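You operate a simulated robot arm through the tools that you are given. There is no shell and no other tool. Be economical: measure what you need, move in short steps, check, and stop when the job is done.

Carry out the task below with a simulated robot arm. There is one attempt and no reset: what you move stays moved.

TASK
Take the orange connector and put it on top of the green wiping pad.

Only the result counts: the job must be done as asked and must still hold three seconds after the hand-in. Knocking over, shifting, dropping, spilling or breaking anything else fails it.

THE ROBOT
A 6-joint arm with a two-finger parallel gripper, fixed in place. Base frame: the origin is at the foot of the arm, x ahead of it, y to its left, z up; the work surface is at about z = 0. Lengths are in m, angles in rad, forces in N, time in s.
With the tool pointing down near the work surface it reaches from about 0.14 to 0.58 m from the base axis. Its first joint turns from -1.152 to 1.152 rad. Payload 2.1 kg.
The tool frame sits at the grasp point between the pads (the TCP): z along the fingers, y along the line on which they close. The tips reach 0.03 m beyond it. Largest opening 0.094 m; finger width 0.028, thickness 0.01; the body of the gripper, 0.05 by 0.096 m, starts 0.055 m behind the TCP.
Orientation is that of the tool frame in the base frame, as [roll, pitch, yaw] about the fixed x, y, z axes, in that order (R = Rz(yaw) Ry(pitch) Rx(roll)). With the fingers straight down and closing along the base's y, the tool's x points along the base's -x, its y along +y and its z along -z.

THE INTERFACE
- The arm moves only by the tool arm_command. Its argument "commands" is a list of rows, each an object (a shift or turn left out is 0, a gripper value left out holds the last) with "dr": the turn, a rotation vector about the base's x, y, z in rad, a list of three; "dp": the shift along the base's x, y, z in m, a list of three; "grip": the finger opening in m, from 0 to 0.094. In form: [{"dr": [ax, ay, az], "dp": [tx, ty, tz], "grip": grip}, ...]. A call has 1 to 8 rows; each row shifts and turns the commanded pose from where the row before left it. Rows are played at 5 a second. More than 0.05 m and 0.15 rad between two rows, or a gripper value outside its range, and nothing of the call is played. Where a pose cannot be reached the arm comes as near as it can. A force on the tool above 40 N (or 10 N above the force at the start of the call, whichever is more), or a blocked arm, ends the call early, and 0.2 s more pass. The fingers move at their own pace (about 0.072 m/s each) and stop on an object; they squeeze with about 30 N. The grip force told is the motor's: it shows also when the fingers shut on nothing. Time passes only in rows, and 0.2 s behind the last, so rows that do not move let the fingers close. The reply holds the time, the measured pose of the TCP, the force on the tool along the base axes, the opening and the grip force, in the units named above and with some noise.
- Cameras (640 x 400 px; columns grow to the right, rows downward): "scene" is fixed at [0.0511, -0.3691, 0.4883]; the picture's right is [0.81, -0.59, 0.00], its down [-0.31, -0.43, -0.84] and it looks along [0.49, 0.68, -0.54] (base axes); focal length 344 px, centre (320, 200). "wrist" rides on the gripper at [0.076, 0.014, -0.102] in the tool frame; the picture's right is [-0.18, 0.98, 0.00], its down [-0.75, -0.14, -0.64] and it looks along [-0.63, -0.12, 0.77] (tool axes); focal length 243 px, centre (320, 200).
- grab_frame(camera): a new picture of that camera. The clock stands still meanwhile.
- pixel_to_xyz(camera, pixels): for up to 12 pixels [column, row] of the newest picture of that camera ("zoom" is the newest enlarged one), the place [x, y, z] in the base frame of the surface seen there, good to about 0.003 m. The clock stands still meanwhile.
- close_up(camera, box): a new picture of the part [left, top, right, bottom] of that camera's present view, enlarged. The clock stands still meanwhile.
- job_done(): hands the job in; it is judged then, once.

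Go step by step. Measure first, check grasps and placings, and put right what went wrong. The budget is 60 turns and 20 pictures, counting those below and the enlarged ones. Unless the task says otherwise, let go and move clear before handing in, and close with one line.

The tools are called after "Emit:" by a JSON object that holds its "method" and its "body". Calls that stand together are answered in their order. arm_command: Moves the arm, as the interface text tells. Its arguments: {"type":"object","properties":{"commands":{"type":"array","items":{"type":"object","properties":{"dr":{"type":"array","items":{"type":"number"}},"dp":{"type":"array","items":{"type":"number"}},"grip":{"type":"number"}}}}},"required":["commands"]} The other tools are called the same way: grab_frame (camera) takes a picture; pixel_to_xyz (camera, pixels) gives the place of the surface under pixels of a picture; close_up (camera, box) takes an enlarged picture of a part of a camera's view; job_done () hands the job in.

At the start:

```text
time_s: 0.0
eef_pos: [0.2508, 0.0705, 0.2305]
ee_rot: [3.141, 0.002, -3.141]
contact_force: [-0.2, -0.4, -0.8]
finger_gap: 0.0941
gripper_force: 0.1
```

scene: 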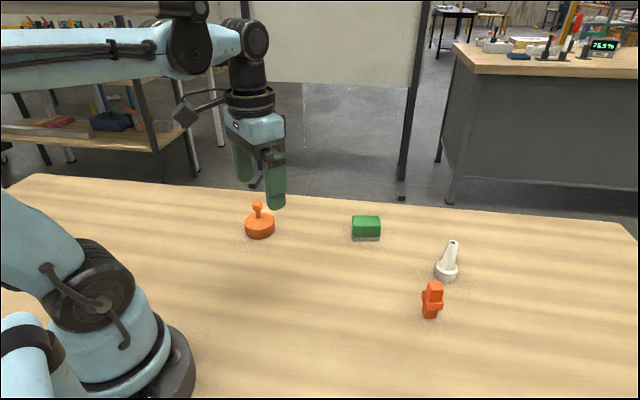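
wrist: 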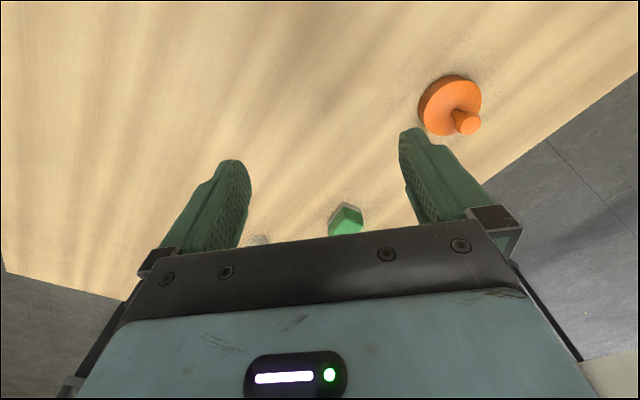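

The scene shows two orange objects: one at (260,222), round with a knob, and one at (432,300), which looks like a connector. There is a green pad at (366,227). I'll enlarge them to tell which is which.

Emit:
{"method": "close_up", "body": {"camera": "scene", "box": [390, 225, 490, 330]}}

Emit:
{"method": "close_up", "body": {"camera": "scene", "box": [230, 190, 400, 260]}}

Emit:
{"method": "pixel_to_xyz", "body": {"camera": "scene", "pixels": [[432, 285], [432, 295], [432, 312], [424, 298], [440, 300], [366, 220], [366, 232], [353, 220], [379, 220], [447, 270], [260, 225], [366, 215]]}}

```text
3.81 times, centred on (440, 278) of scene
```

zoom: 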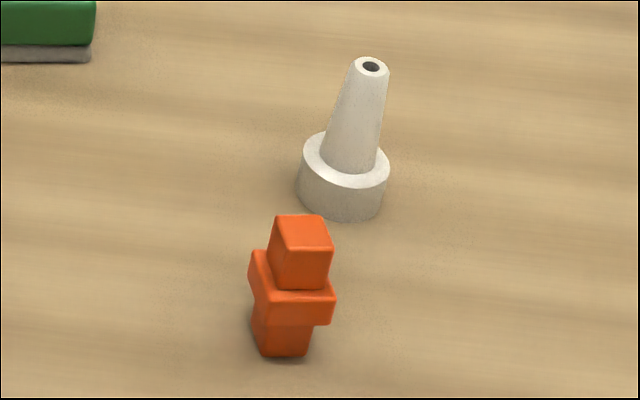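

```text
3.76 times, centred on (315, 225) of scene
```

zoom: 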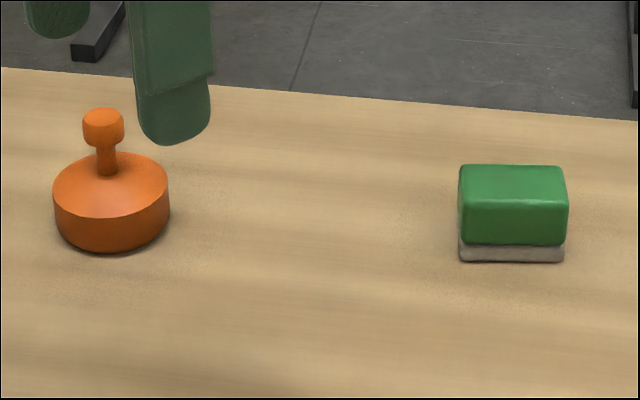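

```text
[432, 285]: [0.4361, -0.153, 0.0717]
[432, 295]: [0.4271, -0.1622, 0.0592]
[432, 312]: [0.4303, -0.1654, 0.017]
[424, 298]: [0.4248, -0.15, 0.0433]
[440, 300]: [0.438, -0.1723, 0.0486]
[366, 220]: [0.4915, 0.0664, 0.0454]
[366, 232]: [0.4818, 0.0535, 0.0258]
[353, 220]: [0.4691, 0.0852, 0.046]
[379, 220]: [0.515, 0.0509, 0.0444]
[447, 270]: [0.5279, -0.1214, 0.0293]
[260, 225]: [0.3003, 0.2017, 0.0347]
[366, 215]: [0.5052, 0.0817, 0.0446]
```

The connector is the stepped block at (432,300), about 0.07 m tall and standing upright. The pad's top is at z≈0.045. Next I'll measure the corners of both to get their orientation.

Emit:
{"method": "pixel_to_xyz", "body": {"camera": "scene", "pixels": [[430.5, 283], [440, 283], [442.3, 289.5], [432.2, 290], [423.5, 293], [428, 303], [428, 308], [443, 303.5], [353.5, 217.5], [378.5, 217.5], [379.5, 224.5], [354, 224.5]]}}

Emit:
{"method": "pixel_to_xyz", "body": {"camera": "scene", "pixels": [[426, 316], [436, 317], [428, 314], [435, 314], [424, 307], [428, 302], [442, 300.5], [435, 302], [430, 306], [440, 306], [433, 294], [441, 294]]}}

```text
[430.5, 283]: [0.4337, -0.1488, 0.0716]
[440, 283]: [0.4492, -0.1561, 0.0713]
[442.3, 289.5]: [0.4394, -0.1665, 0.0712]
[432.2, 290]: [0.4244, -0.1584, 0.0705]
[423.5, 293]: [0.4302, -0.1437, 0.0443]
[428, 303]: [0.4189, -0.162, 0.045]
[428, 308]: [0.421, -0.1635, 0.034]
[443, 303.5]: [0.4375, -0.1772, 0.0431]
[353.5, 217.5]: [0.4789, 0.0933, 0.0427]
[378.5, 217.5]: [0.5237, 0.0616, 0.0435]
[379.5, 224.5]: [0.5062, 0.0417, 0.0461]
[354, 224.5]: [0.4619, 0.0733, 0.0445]
```

```text
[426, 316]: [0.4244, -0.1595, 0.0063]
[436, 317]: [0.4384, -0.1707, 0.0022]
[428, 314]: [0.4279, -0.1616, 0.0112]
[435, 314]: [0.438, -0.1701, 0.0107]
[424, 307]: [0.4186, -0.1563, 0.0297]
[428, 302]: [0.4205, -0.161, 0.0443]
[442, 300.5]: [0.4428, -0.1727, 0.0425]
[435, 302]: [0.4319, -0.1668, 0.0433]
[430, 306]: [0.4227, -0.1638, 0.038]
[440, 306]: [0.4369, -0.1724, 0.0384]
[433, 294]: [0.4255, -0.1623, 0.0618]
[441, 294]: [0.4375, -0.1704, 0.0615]
```

The connector's faces lie at about -32° in yaw, centred near (0.437,-0.158). Its flange is at z≈0.03–0.045 and its top at 0.072. The pad is centred at (0.493,0.068), with its long axis at -35° and its top at 0.0445. I'll move above the connector, turned -32°.

Emit:
{"method": "arm_command", "body": {"commands": [{"dp": [0.0266, -0.0326, -0.0115], "dr": [0, 0, -0.08], "grip": 0.07}, {"dp": [0.0266, -0.0326, -0.0115], "dr": [0, 0, -0.08]}, {"dp": [0.0266, -0.0326, -0.0115], "dr": [0, 0, -0.08]}, {"dp": [0.0266, -0.0326, -0.0115], "dr": [0, 0, -0.08]}, {"dp": [0.0266, -0.0326, -0.0115], "dr": [0, 0, -0.08]}, {"dp": [0.0266, -0.0326, -0.0115], "dr": [0, 0, -0.08]}, {"dp": [0.0266, -0.0326, -0.0115], "dr": [0, 0, -0.08]}, {}]}}

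Emit:
{"method": "grab_frame", "body": {"camera": "wrist"}}

```text
time_s: 1.8
eef_pos: [0.4379, -0.1589, 0.151]
ee_rot: [3.141, -0.001, 2.582]
contact_force: [0.3, -0.8, 0.2]
finger_gap: 0.0702
gripper_force: 0.0
```

```text
15 pictures are left
```

wrist: 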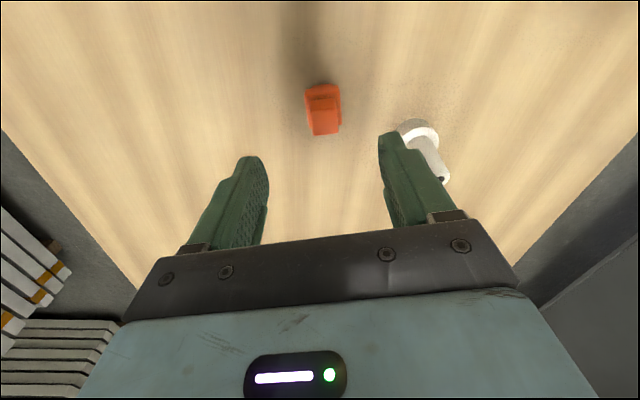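

The connector at (323,110) sits between the fingers, and the white nozzle at (425,150) is to the right. I'll confirm both positions before going down.

Emit:
{"method": "close_up", "body": {"camera": "wrist", "box": [270, 60, 470, 190]}}

Emit:
{"method": "pixel_to_xyz", "body": {"camera": "wrist", "pixels": [[315, 132], [337, 131], [313, 112], [333, 110], [325, 120], [408, 127], [435, 137], [442, 178], [418, 135], [323, 90]]}}

```text
3.08 times, centred on (370, 125) of wrist
```

zoom: 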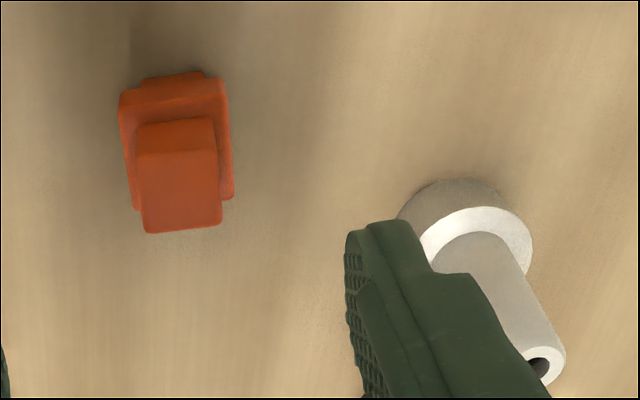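

```text
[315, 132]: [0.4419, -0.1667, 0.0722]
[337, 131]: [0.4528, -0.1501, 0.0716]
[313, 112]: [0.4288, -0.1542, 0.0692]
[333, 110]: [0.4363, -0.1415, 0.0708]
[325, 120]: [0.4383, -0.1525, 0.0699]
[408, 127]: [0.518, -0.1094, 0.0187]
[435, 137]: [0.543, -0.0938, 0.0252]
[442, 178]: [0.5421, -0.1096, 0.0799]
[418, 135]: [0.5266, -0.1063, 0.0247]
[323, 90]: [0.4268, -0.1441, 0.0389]
```

The wrist view puts the connector near (0.440,-0.154), and the nozzle is clear of the right finger by about 0.03 m. I'll shift slightly and go down to z≈0.045, which is flange height, with the fingers open.

Emit:
{"method": "arm_command", "body": {"commands": [{"dp": [0.0012, 0.0035, -0.02]}, {"dp": [0, 0, -0.03]}, {"dp": [0, 0, -0.03]}, {"dp": [0, 0, -0.026]}, {}]}}

Emit:
{"method": "grab_frame", "body": {"camera": "wrist"}}

Emit:
{"method": "close_up", "body": {"camera": "scene", "box": [350, 190, 510, 340]}}

```text
time_s: 3.0
eef_pos: [0.4375, -0.1552, 0.0438]
ee_rot: [-3.14, 0.0, 2.581]
contact_force: [1.0, 0.1, -0.3]
finger_gap: 0.0701
gripper_force: 0.0
```

```text
13 pictures are left
```

wrist: 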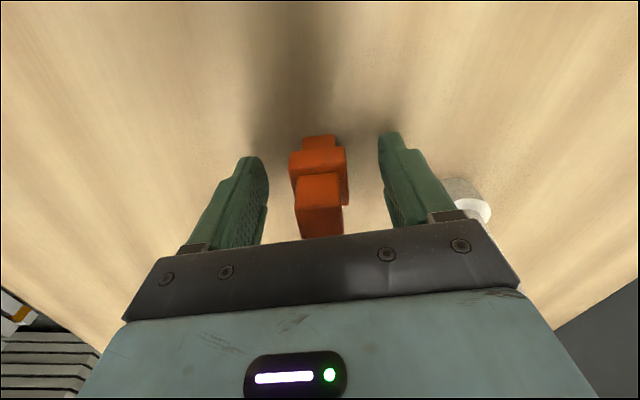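

```text
2.67 times, centred on (430, 265) of scene
```

zoom: 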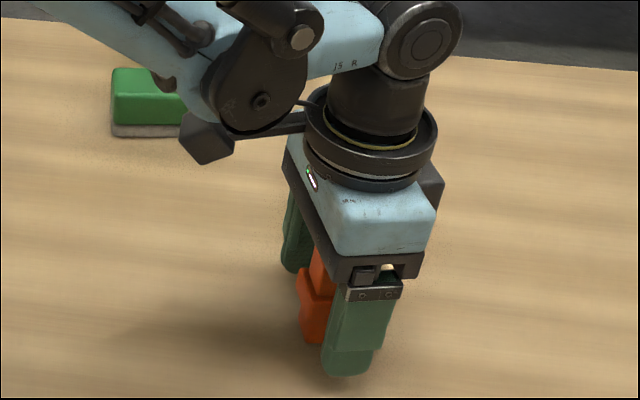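

The connector's flange (290–347, row 165) is centred between the pads, so I'll close the fingers.

Emit:
{"method": "arm_command", "body": {"commands": [{"grip": 0.045}, {"grip": 0.035}, {"grip": 0.028}, {"grip": 0.02}, {"grip": 0.01}, {"grip": 0.005}, {}]}}

Emit:
{"method": "grab_frame", "body": {"camera": "wrist"}}

```text
time_s: 4.6
eef_pos: [0.4379, -0.1553, 0.0439]
ee_rot: [3.141, -0.001, 2.584]
contact_force: [0.1, 0.6, -0.3]
finger_gap: 0.0335
gripper_force: 30.0
```

```text
11 pictures are left
```

wrist: 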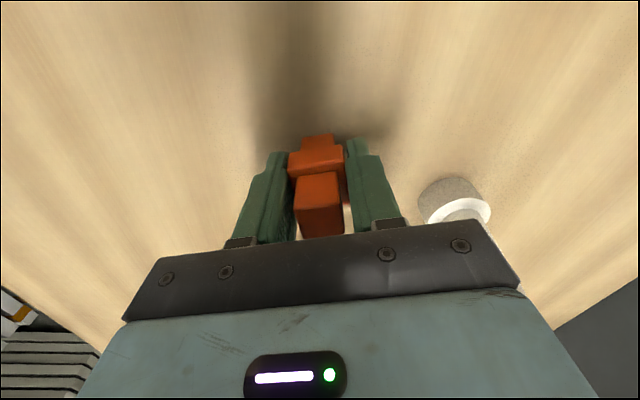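

The flange is held at a gap of 0.0335 with 30 N of grip force. I'll lift straight up and check.

Emit:
{"method": "arm_command", "body": {"commands": [{"dp": [0, 0, 0.015]}, {"dp": [0, 0, 0.03]}, {"dp": [0, 0, 0.035]}, {"dp": [0, 0, 0.035]}, {}]}}

Emit:
{"method": "grab_frame", "body": {"camera": "wrist"}}

```text
time_s: 5.8
eef_pos: [0.4375, -0.1551, 0.159]
ee_rot: [3.14, 0.002, 2.583]
contact_force: [-0.3, 0.0, -0.1]
finger_gap: 0.0332
gripper_force: 30.0
```

```text
10 pictures are left
```

wrist: 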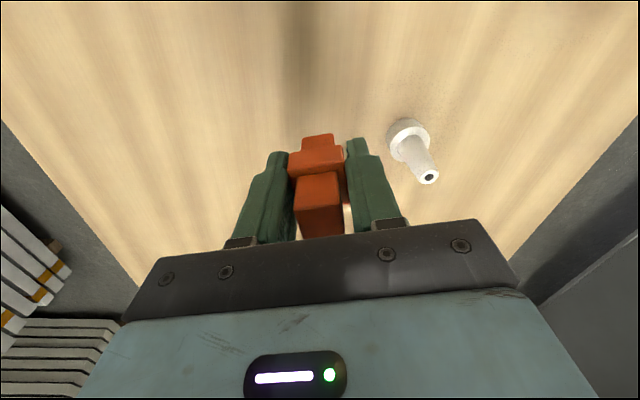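

The connector came up with the hand. I'll measure where it sits relative to the TCP.

Emit:
{"method": "close_up", "body": {"camera": "wrist", "box": [260, 120, 400, 245]}}

Emit:
{"method": "pixel_to_xyz", "body": {"camera": "wrist", "pixels": [[299, 213], [342, 210], [299, 178], [335, 175], [292, 158], [340, 154], [292, 170], [341, 170], [306, 140], [330, 138], [306, 148], [330, 146]]}}

```text
3.20 times, centred on (330, 182) of wrist
```

zoom: 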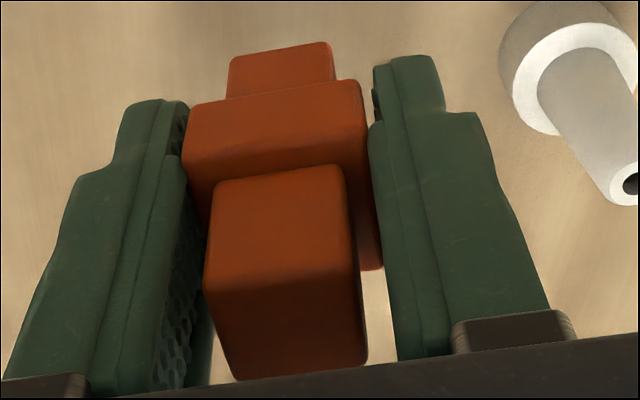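

```text
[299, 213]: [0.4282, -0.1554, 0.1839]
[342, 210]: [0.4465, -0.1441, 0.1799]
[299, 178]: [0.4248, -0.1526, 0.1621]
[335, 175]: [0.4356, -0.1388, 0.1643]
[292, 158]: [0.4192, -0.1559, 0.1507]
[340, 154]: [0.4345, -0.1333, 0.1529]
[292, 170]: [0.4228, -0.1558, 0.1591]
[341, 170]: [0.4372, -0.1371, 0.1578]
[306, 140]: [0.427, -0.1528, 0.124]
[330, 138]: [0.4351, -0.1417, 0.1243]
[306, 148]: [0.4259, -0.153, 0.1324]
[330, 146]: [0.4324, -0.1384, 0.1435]
```

The connector is centred in the grip to within about 3 mm, with its base about 0.044 m below the TCP. I'll carry it over the pad at the same height and turn it -0.06 rad to line up.

Emit:
{"method": "arm_command", "body": {"commands": [{"dp": [0.0092, 0.0371, 0], "dr": [0, 0, -0.01]}, {"dp": [0.0092, 0.0371, 0], "dr": [0, 0, -0.01]}, {"dp": [0.0092, 0.0371, 0], "dr": [0, 0, -0.01]}, {"dp": [0.0092, 0.0371, 0], "dr": [0, 0, -0.01]}, {"dp": [0.0092, 0.0371, 0], "dr": [0, 0, -0.01]}, {"dp": [0.0092, 0.0371, 0], "dr": [0, 0, -0.01]}, {}]}}

Emit:
{"method": "grab_frame", "body": {"camera": "wrist"}}

Emit:
{"method": "close_up", "body": {"camera": "scene", "box": [280, 120, 440, 260]}}

```text
time_s: 7.4
eef_pos: [0.4919, 0.0676, 0.1581]
ee_rot: [3.141, 0.001, 2.523]
contact_force: [0.0, -0.5, -0.5]
finger_gap: 0.0335
gripper_force: 29.8
```

```text
8 pictures are left
```

wrist: 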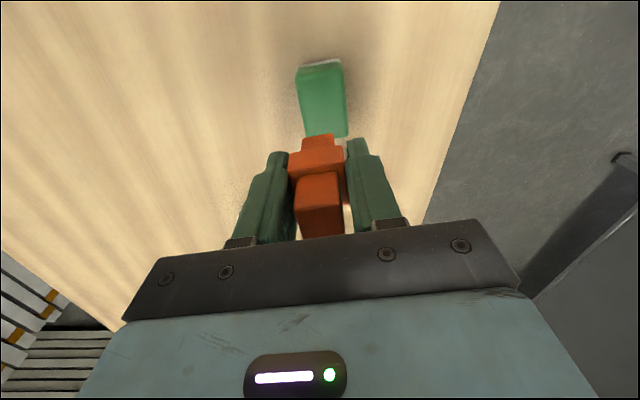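

```text
2.86 times, centred on (360, 190) of scene
```

zoom: 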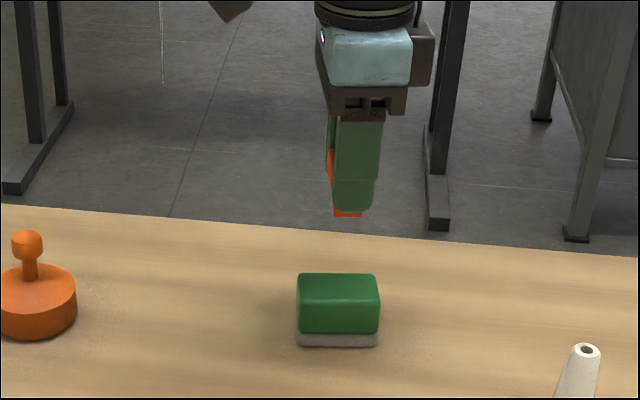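

The connector hangs above the pad, and the wrist view shows the pad at (297–347, 65–135). I'll measure the pad's edges from here to check the v-direction centring.

Emit:
{"method": "pixel_to_xyz", "body": {"camera": "wrist", "pixels": [[301, 85], [341, 83], [303, 100], [343, 98], [304, 115], [344, 113], [305, 128], [345, 126], [322, 110], [322, 75], [306, 140], [330, 138]]}}

```text
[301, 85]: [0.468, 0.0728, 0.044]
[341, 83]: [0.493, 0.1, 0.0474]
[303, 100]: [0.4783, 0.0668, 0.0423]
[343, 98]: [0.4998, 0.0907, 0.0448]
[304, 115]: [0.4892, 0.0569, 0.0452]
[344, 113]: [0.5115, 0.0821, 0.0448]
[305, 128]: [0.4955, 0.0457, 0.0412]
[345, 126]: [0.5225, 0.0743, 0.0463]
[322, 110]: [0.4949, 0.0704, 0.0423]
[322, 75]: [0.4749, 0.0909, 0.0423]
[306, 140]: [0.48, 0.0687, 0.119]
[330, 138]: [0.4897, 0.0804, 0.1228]
```

The two views put the pad centre 0–5 mm further along the closing line, so I'll shift +3 mm and go down to just above contact (z≈0.093).

Emit:
{"method": "arm_command", "body": {"commands": [{"dp": [0.0022, 0.0024, -0.02]}, {"dp": [0, 0, -0.025]}, {"dp": [0, 0, -0.02]}, {}]}}

Emit:
{"method": "close_up", "body": {"camera": "scene", "box": [310, 160, 420, 250]}}

Emit:
{"method": "grab_frame", "body": {"camera": "wrist"}}

```text
time_s: 8.4
eef_pos: [0.4948, 0.0705, 0.0945]
ee_rot: [3.141, 0.001, 2.523]
contact_force: [-1.2, -1.1, -0.6]
finger_gap: 0.0331
gripper_force: 30.1
```

```text
4.44 times, centred on (365, 205) of scene
```

zoom: 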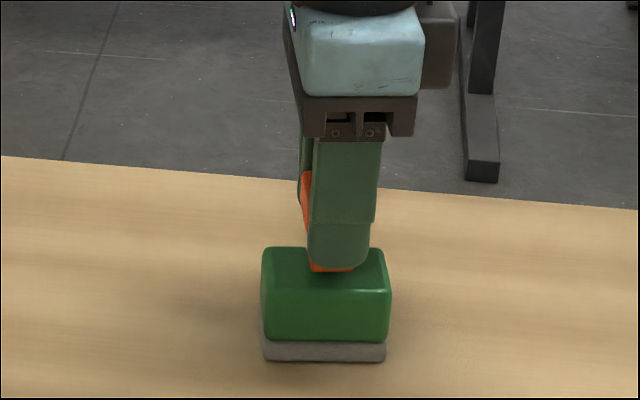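

```text
5 pictures are left
```

wrist: 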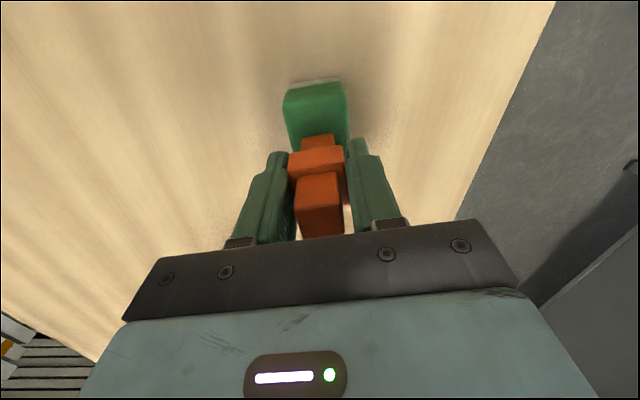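

In the scene view the connector's base front edge (row 271, going to about 281 on contact) lies well inside the pad's top face (rows 248–290). It is also centred sideways in the wrist view. I'll lower in small steps until it touches.

Emit:
{"method": "arm_command", "body": {"commands": [{"dp": [0, 0, -0.002]}, {"dp": [0, 0, -0.002]}, {"dp": [0, 0, -0.001]}, {}]}}

```text
time_s: 9.4
eef_pos: [0.4956, 0.0703, 0.0886]
ee_rot: [-3.141, 0.0, 2.523]
contact_force: [0.4, -0.6, 3.9]
finger_gap: 0.0331
gripper_force: 29.9
```

The upward force has risen to 3.9 N, so the connector is touching the pad. I'll open slowly and check.

Emit:
{"method": "arm_command", "body": {"commands": [{"grip": 0.036}, {"grip": 0.042}, {"grip": 0.05}, {"grip": 0.06}, {"grip": 0.07}, {}]}}

Emit:
{"method": "grab_frame", "body": {"camera": "wrist"}}

```text
time_s: 10.8
eef_pos: [0.4962, 0.0693, 0.0892]
ee_rot: [3.14, -0.001, 2.524]
contact_force: [0.7, -0.2, 0.0]
finger_gap: 0.0698
gripper_force: 0.0
```

```text
4 pictures are left
```

wrist: 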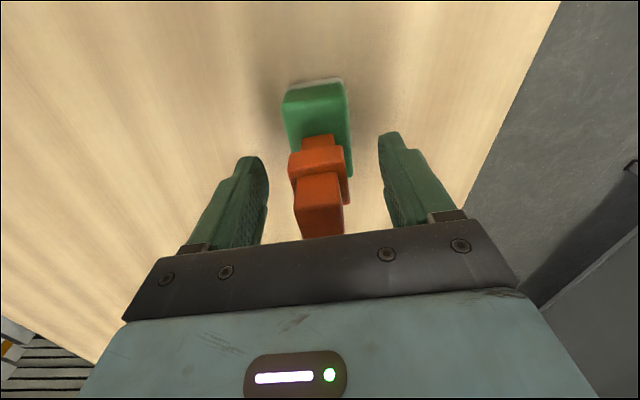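

The connector stands on the pad on its own, and the fingers are clear on both sides. I'll go straight up and then look.

Emit:
{"method": "arm_command", "body": {"commands": [{"dp": [0, 0, 0.02]}, {"dp": [0, 0, 0.035]}, {"dp": [0, 0, 0.04]}, {"dp": [-0.03, 0, 0.03]}, {"dp": [-0.04, 0, 0.01]}, {}]}}

Emit:
{"method": "close_up", "body": {"camera": "scene", "box": [220, 140, 480, 300]}}

```text
time_s: 12.2
eef_pos: [0.4255, 0.0688, 0.2259]
ee_rot: [-3.141, 0.0, 2.521]
contact_force: [-0.3, -0.2, -0.5]
finger_gap: 0.0699
gripper_force: 0.1
```

```text
2.46 times, centred on (350, 220) of scene
```

zoom: 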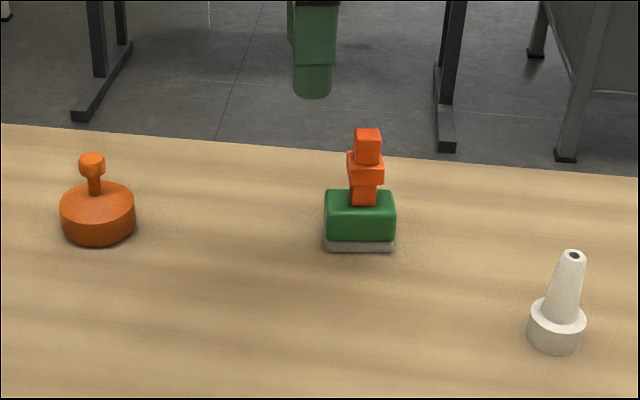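

The connector stands upright on the green pad at (365,165) in the enlarged view. The other objects look undisturbed and the arm is clear, so I'm handing in.

Emit:
{"method": "job_done", "body": {}}

```text
The job is handed in.
```

The orange connector is standing upright on top of the green wiping pad; the gripper has let go and moved clear, and nothing else was disturbed.
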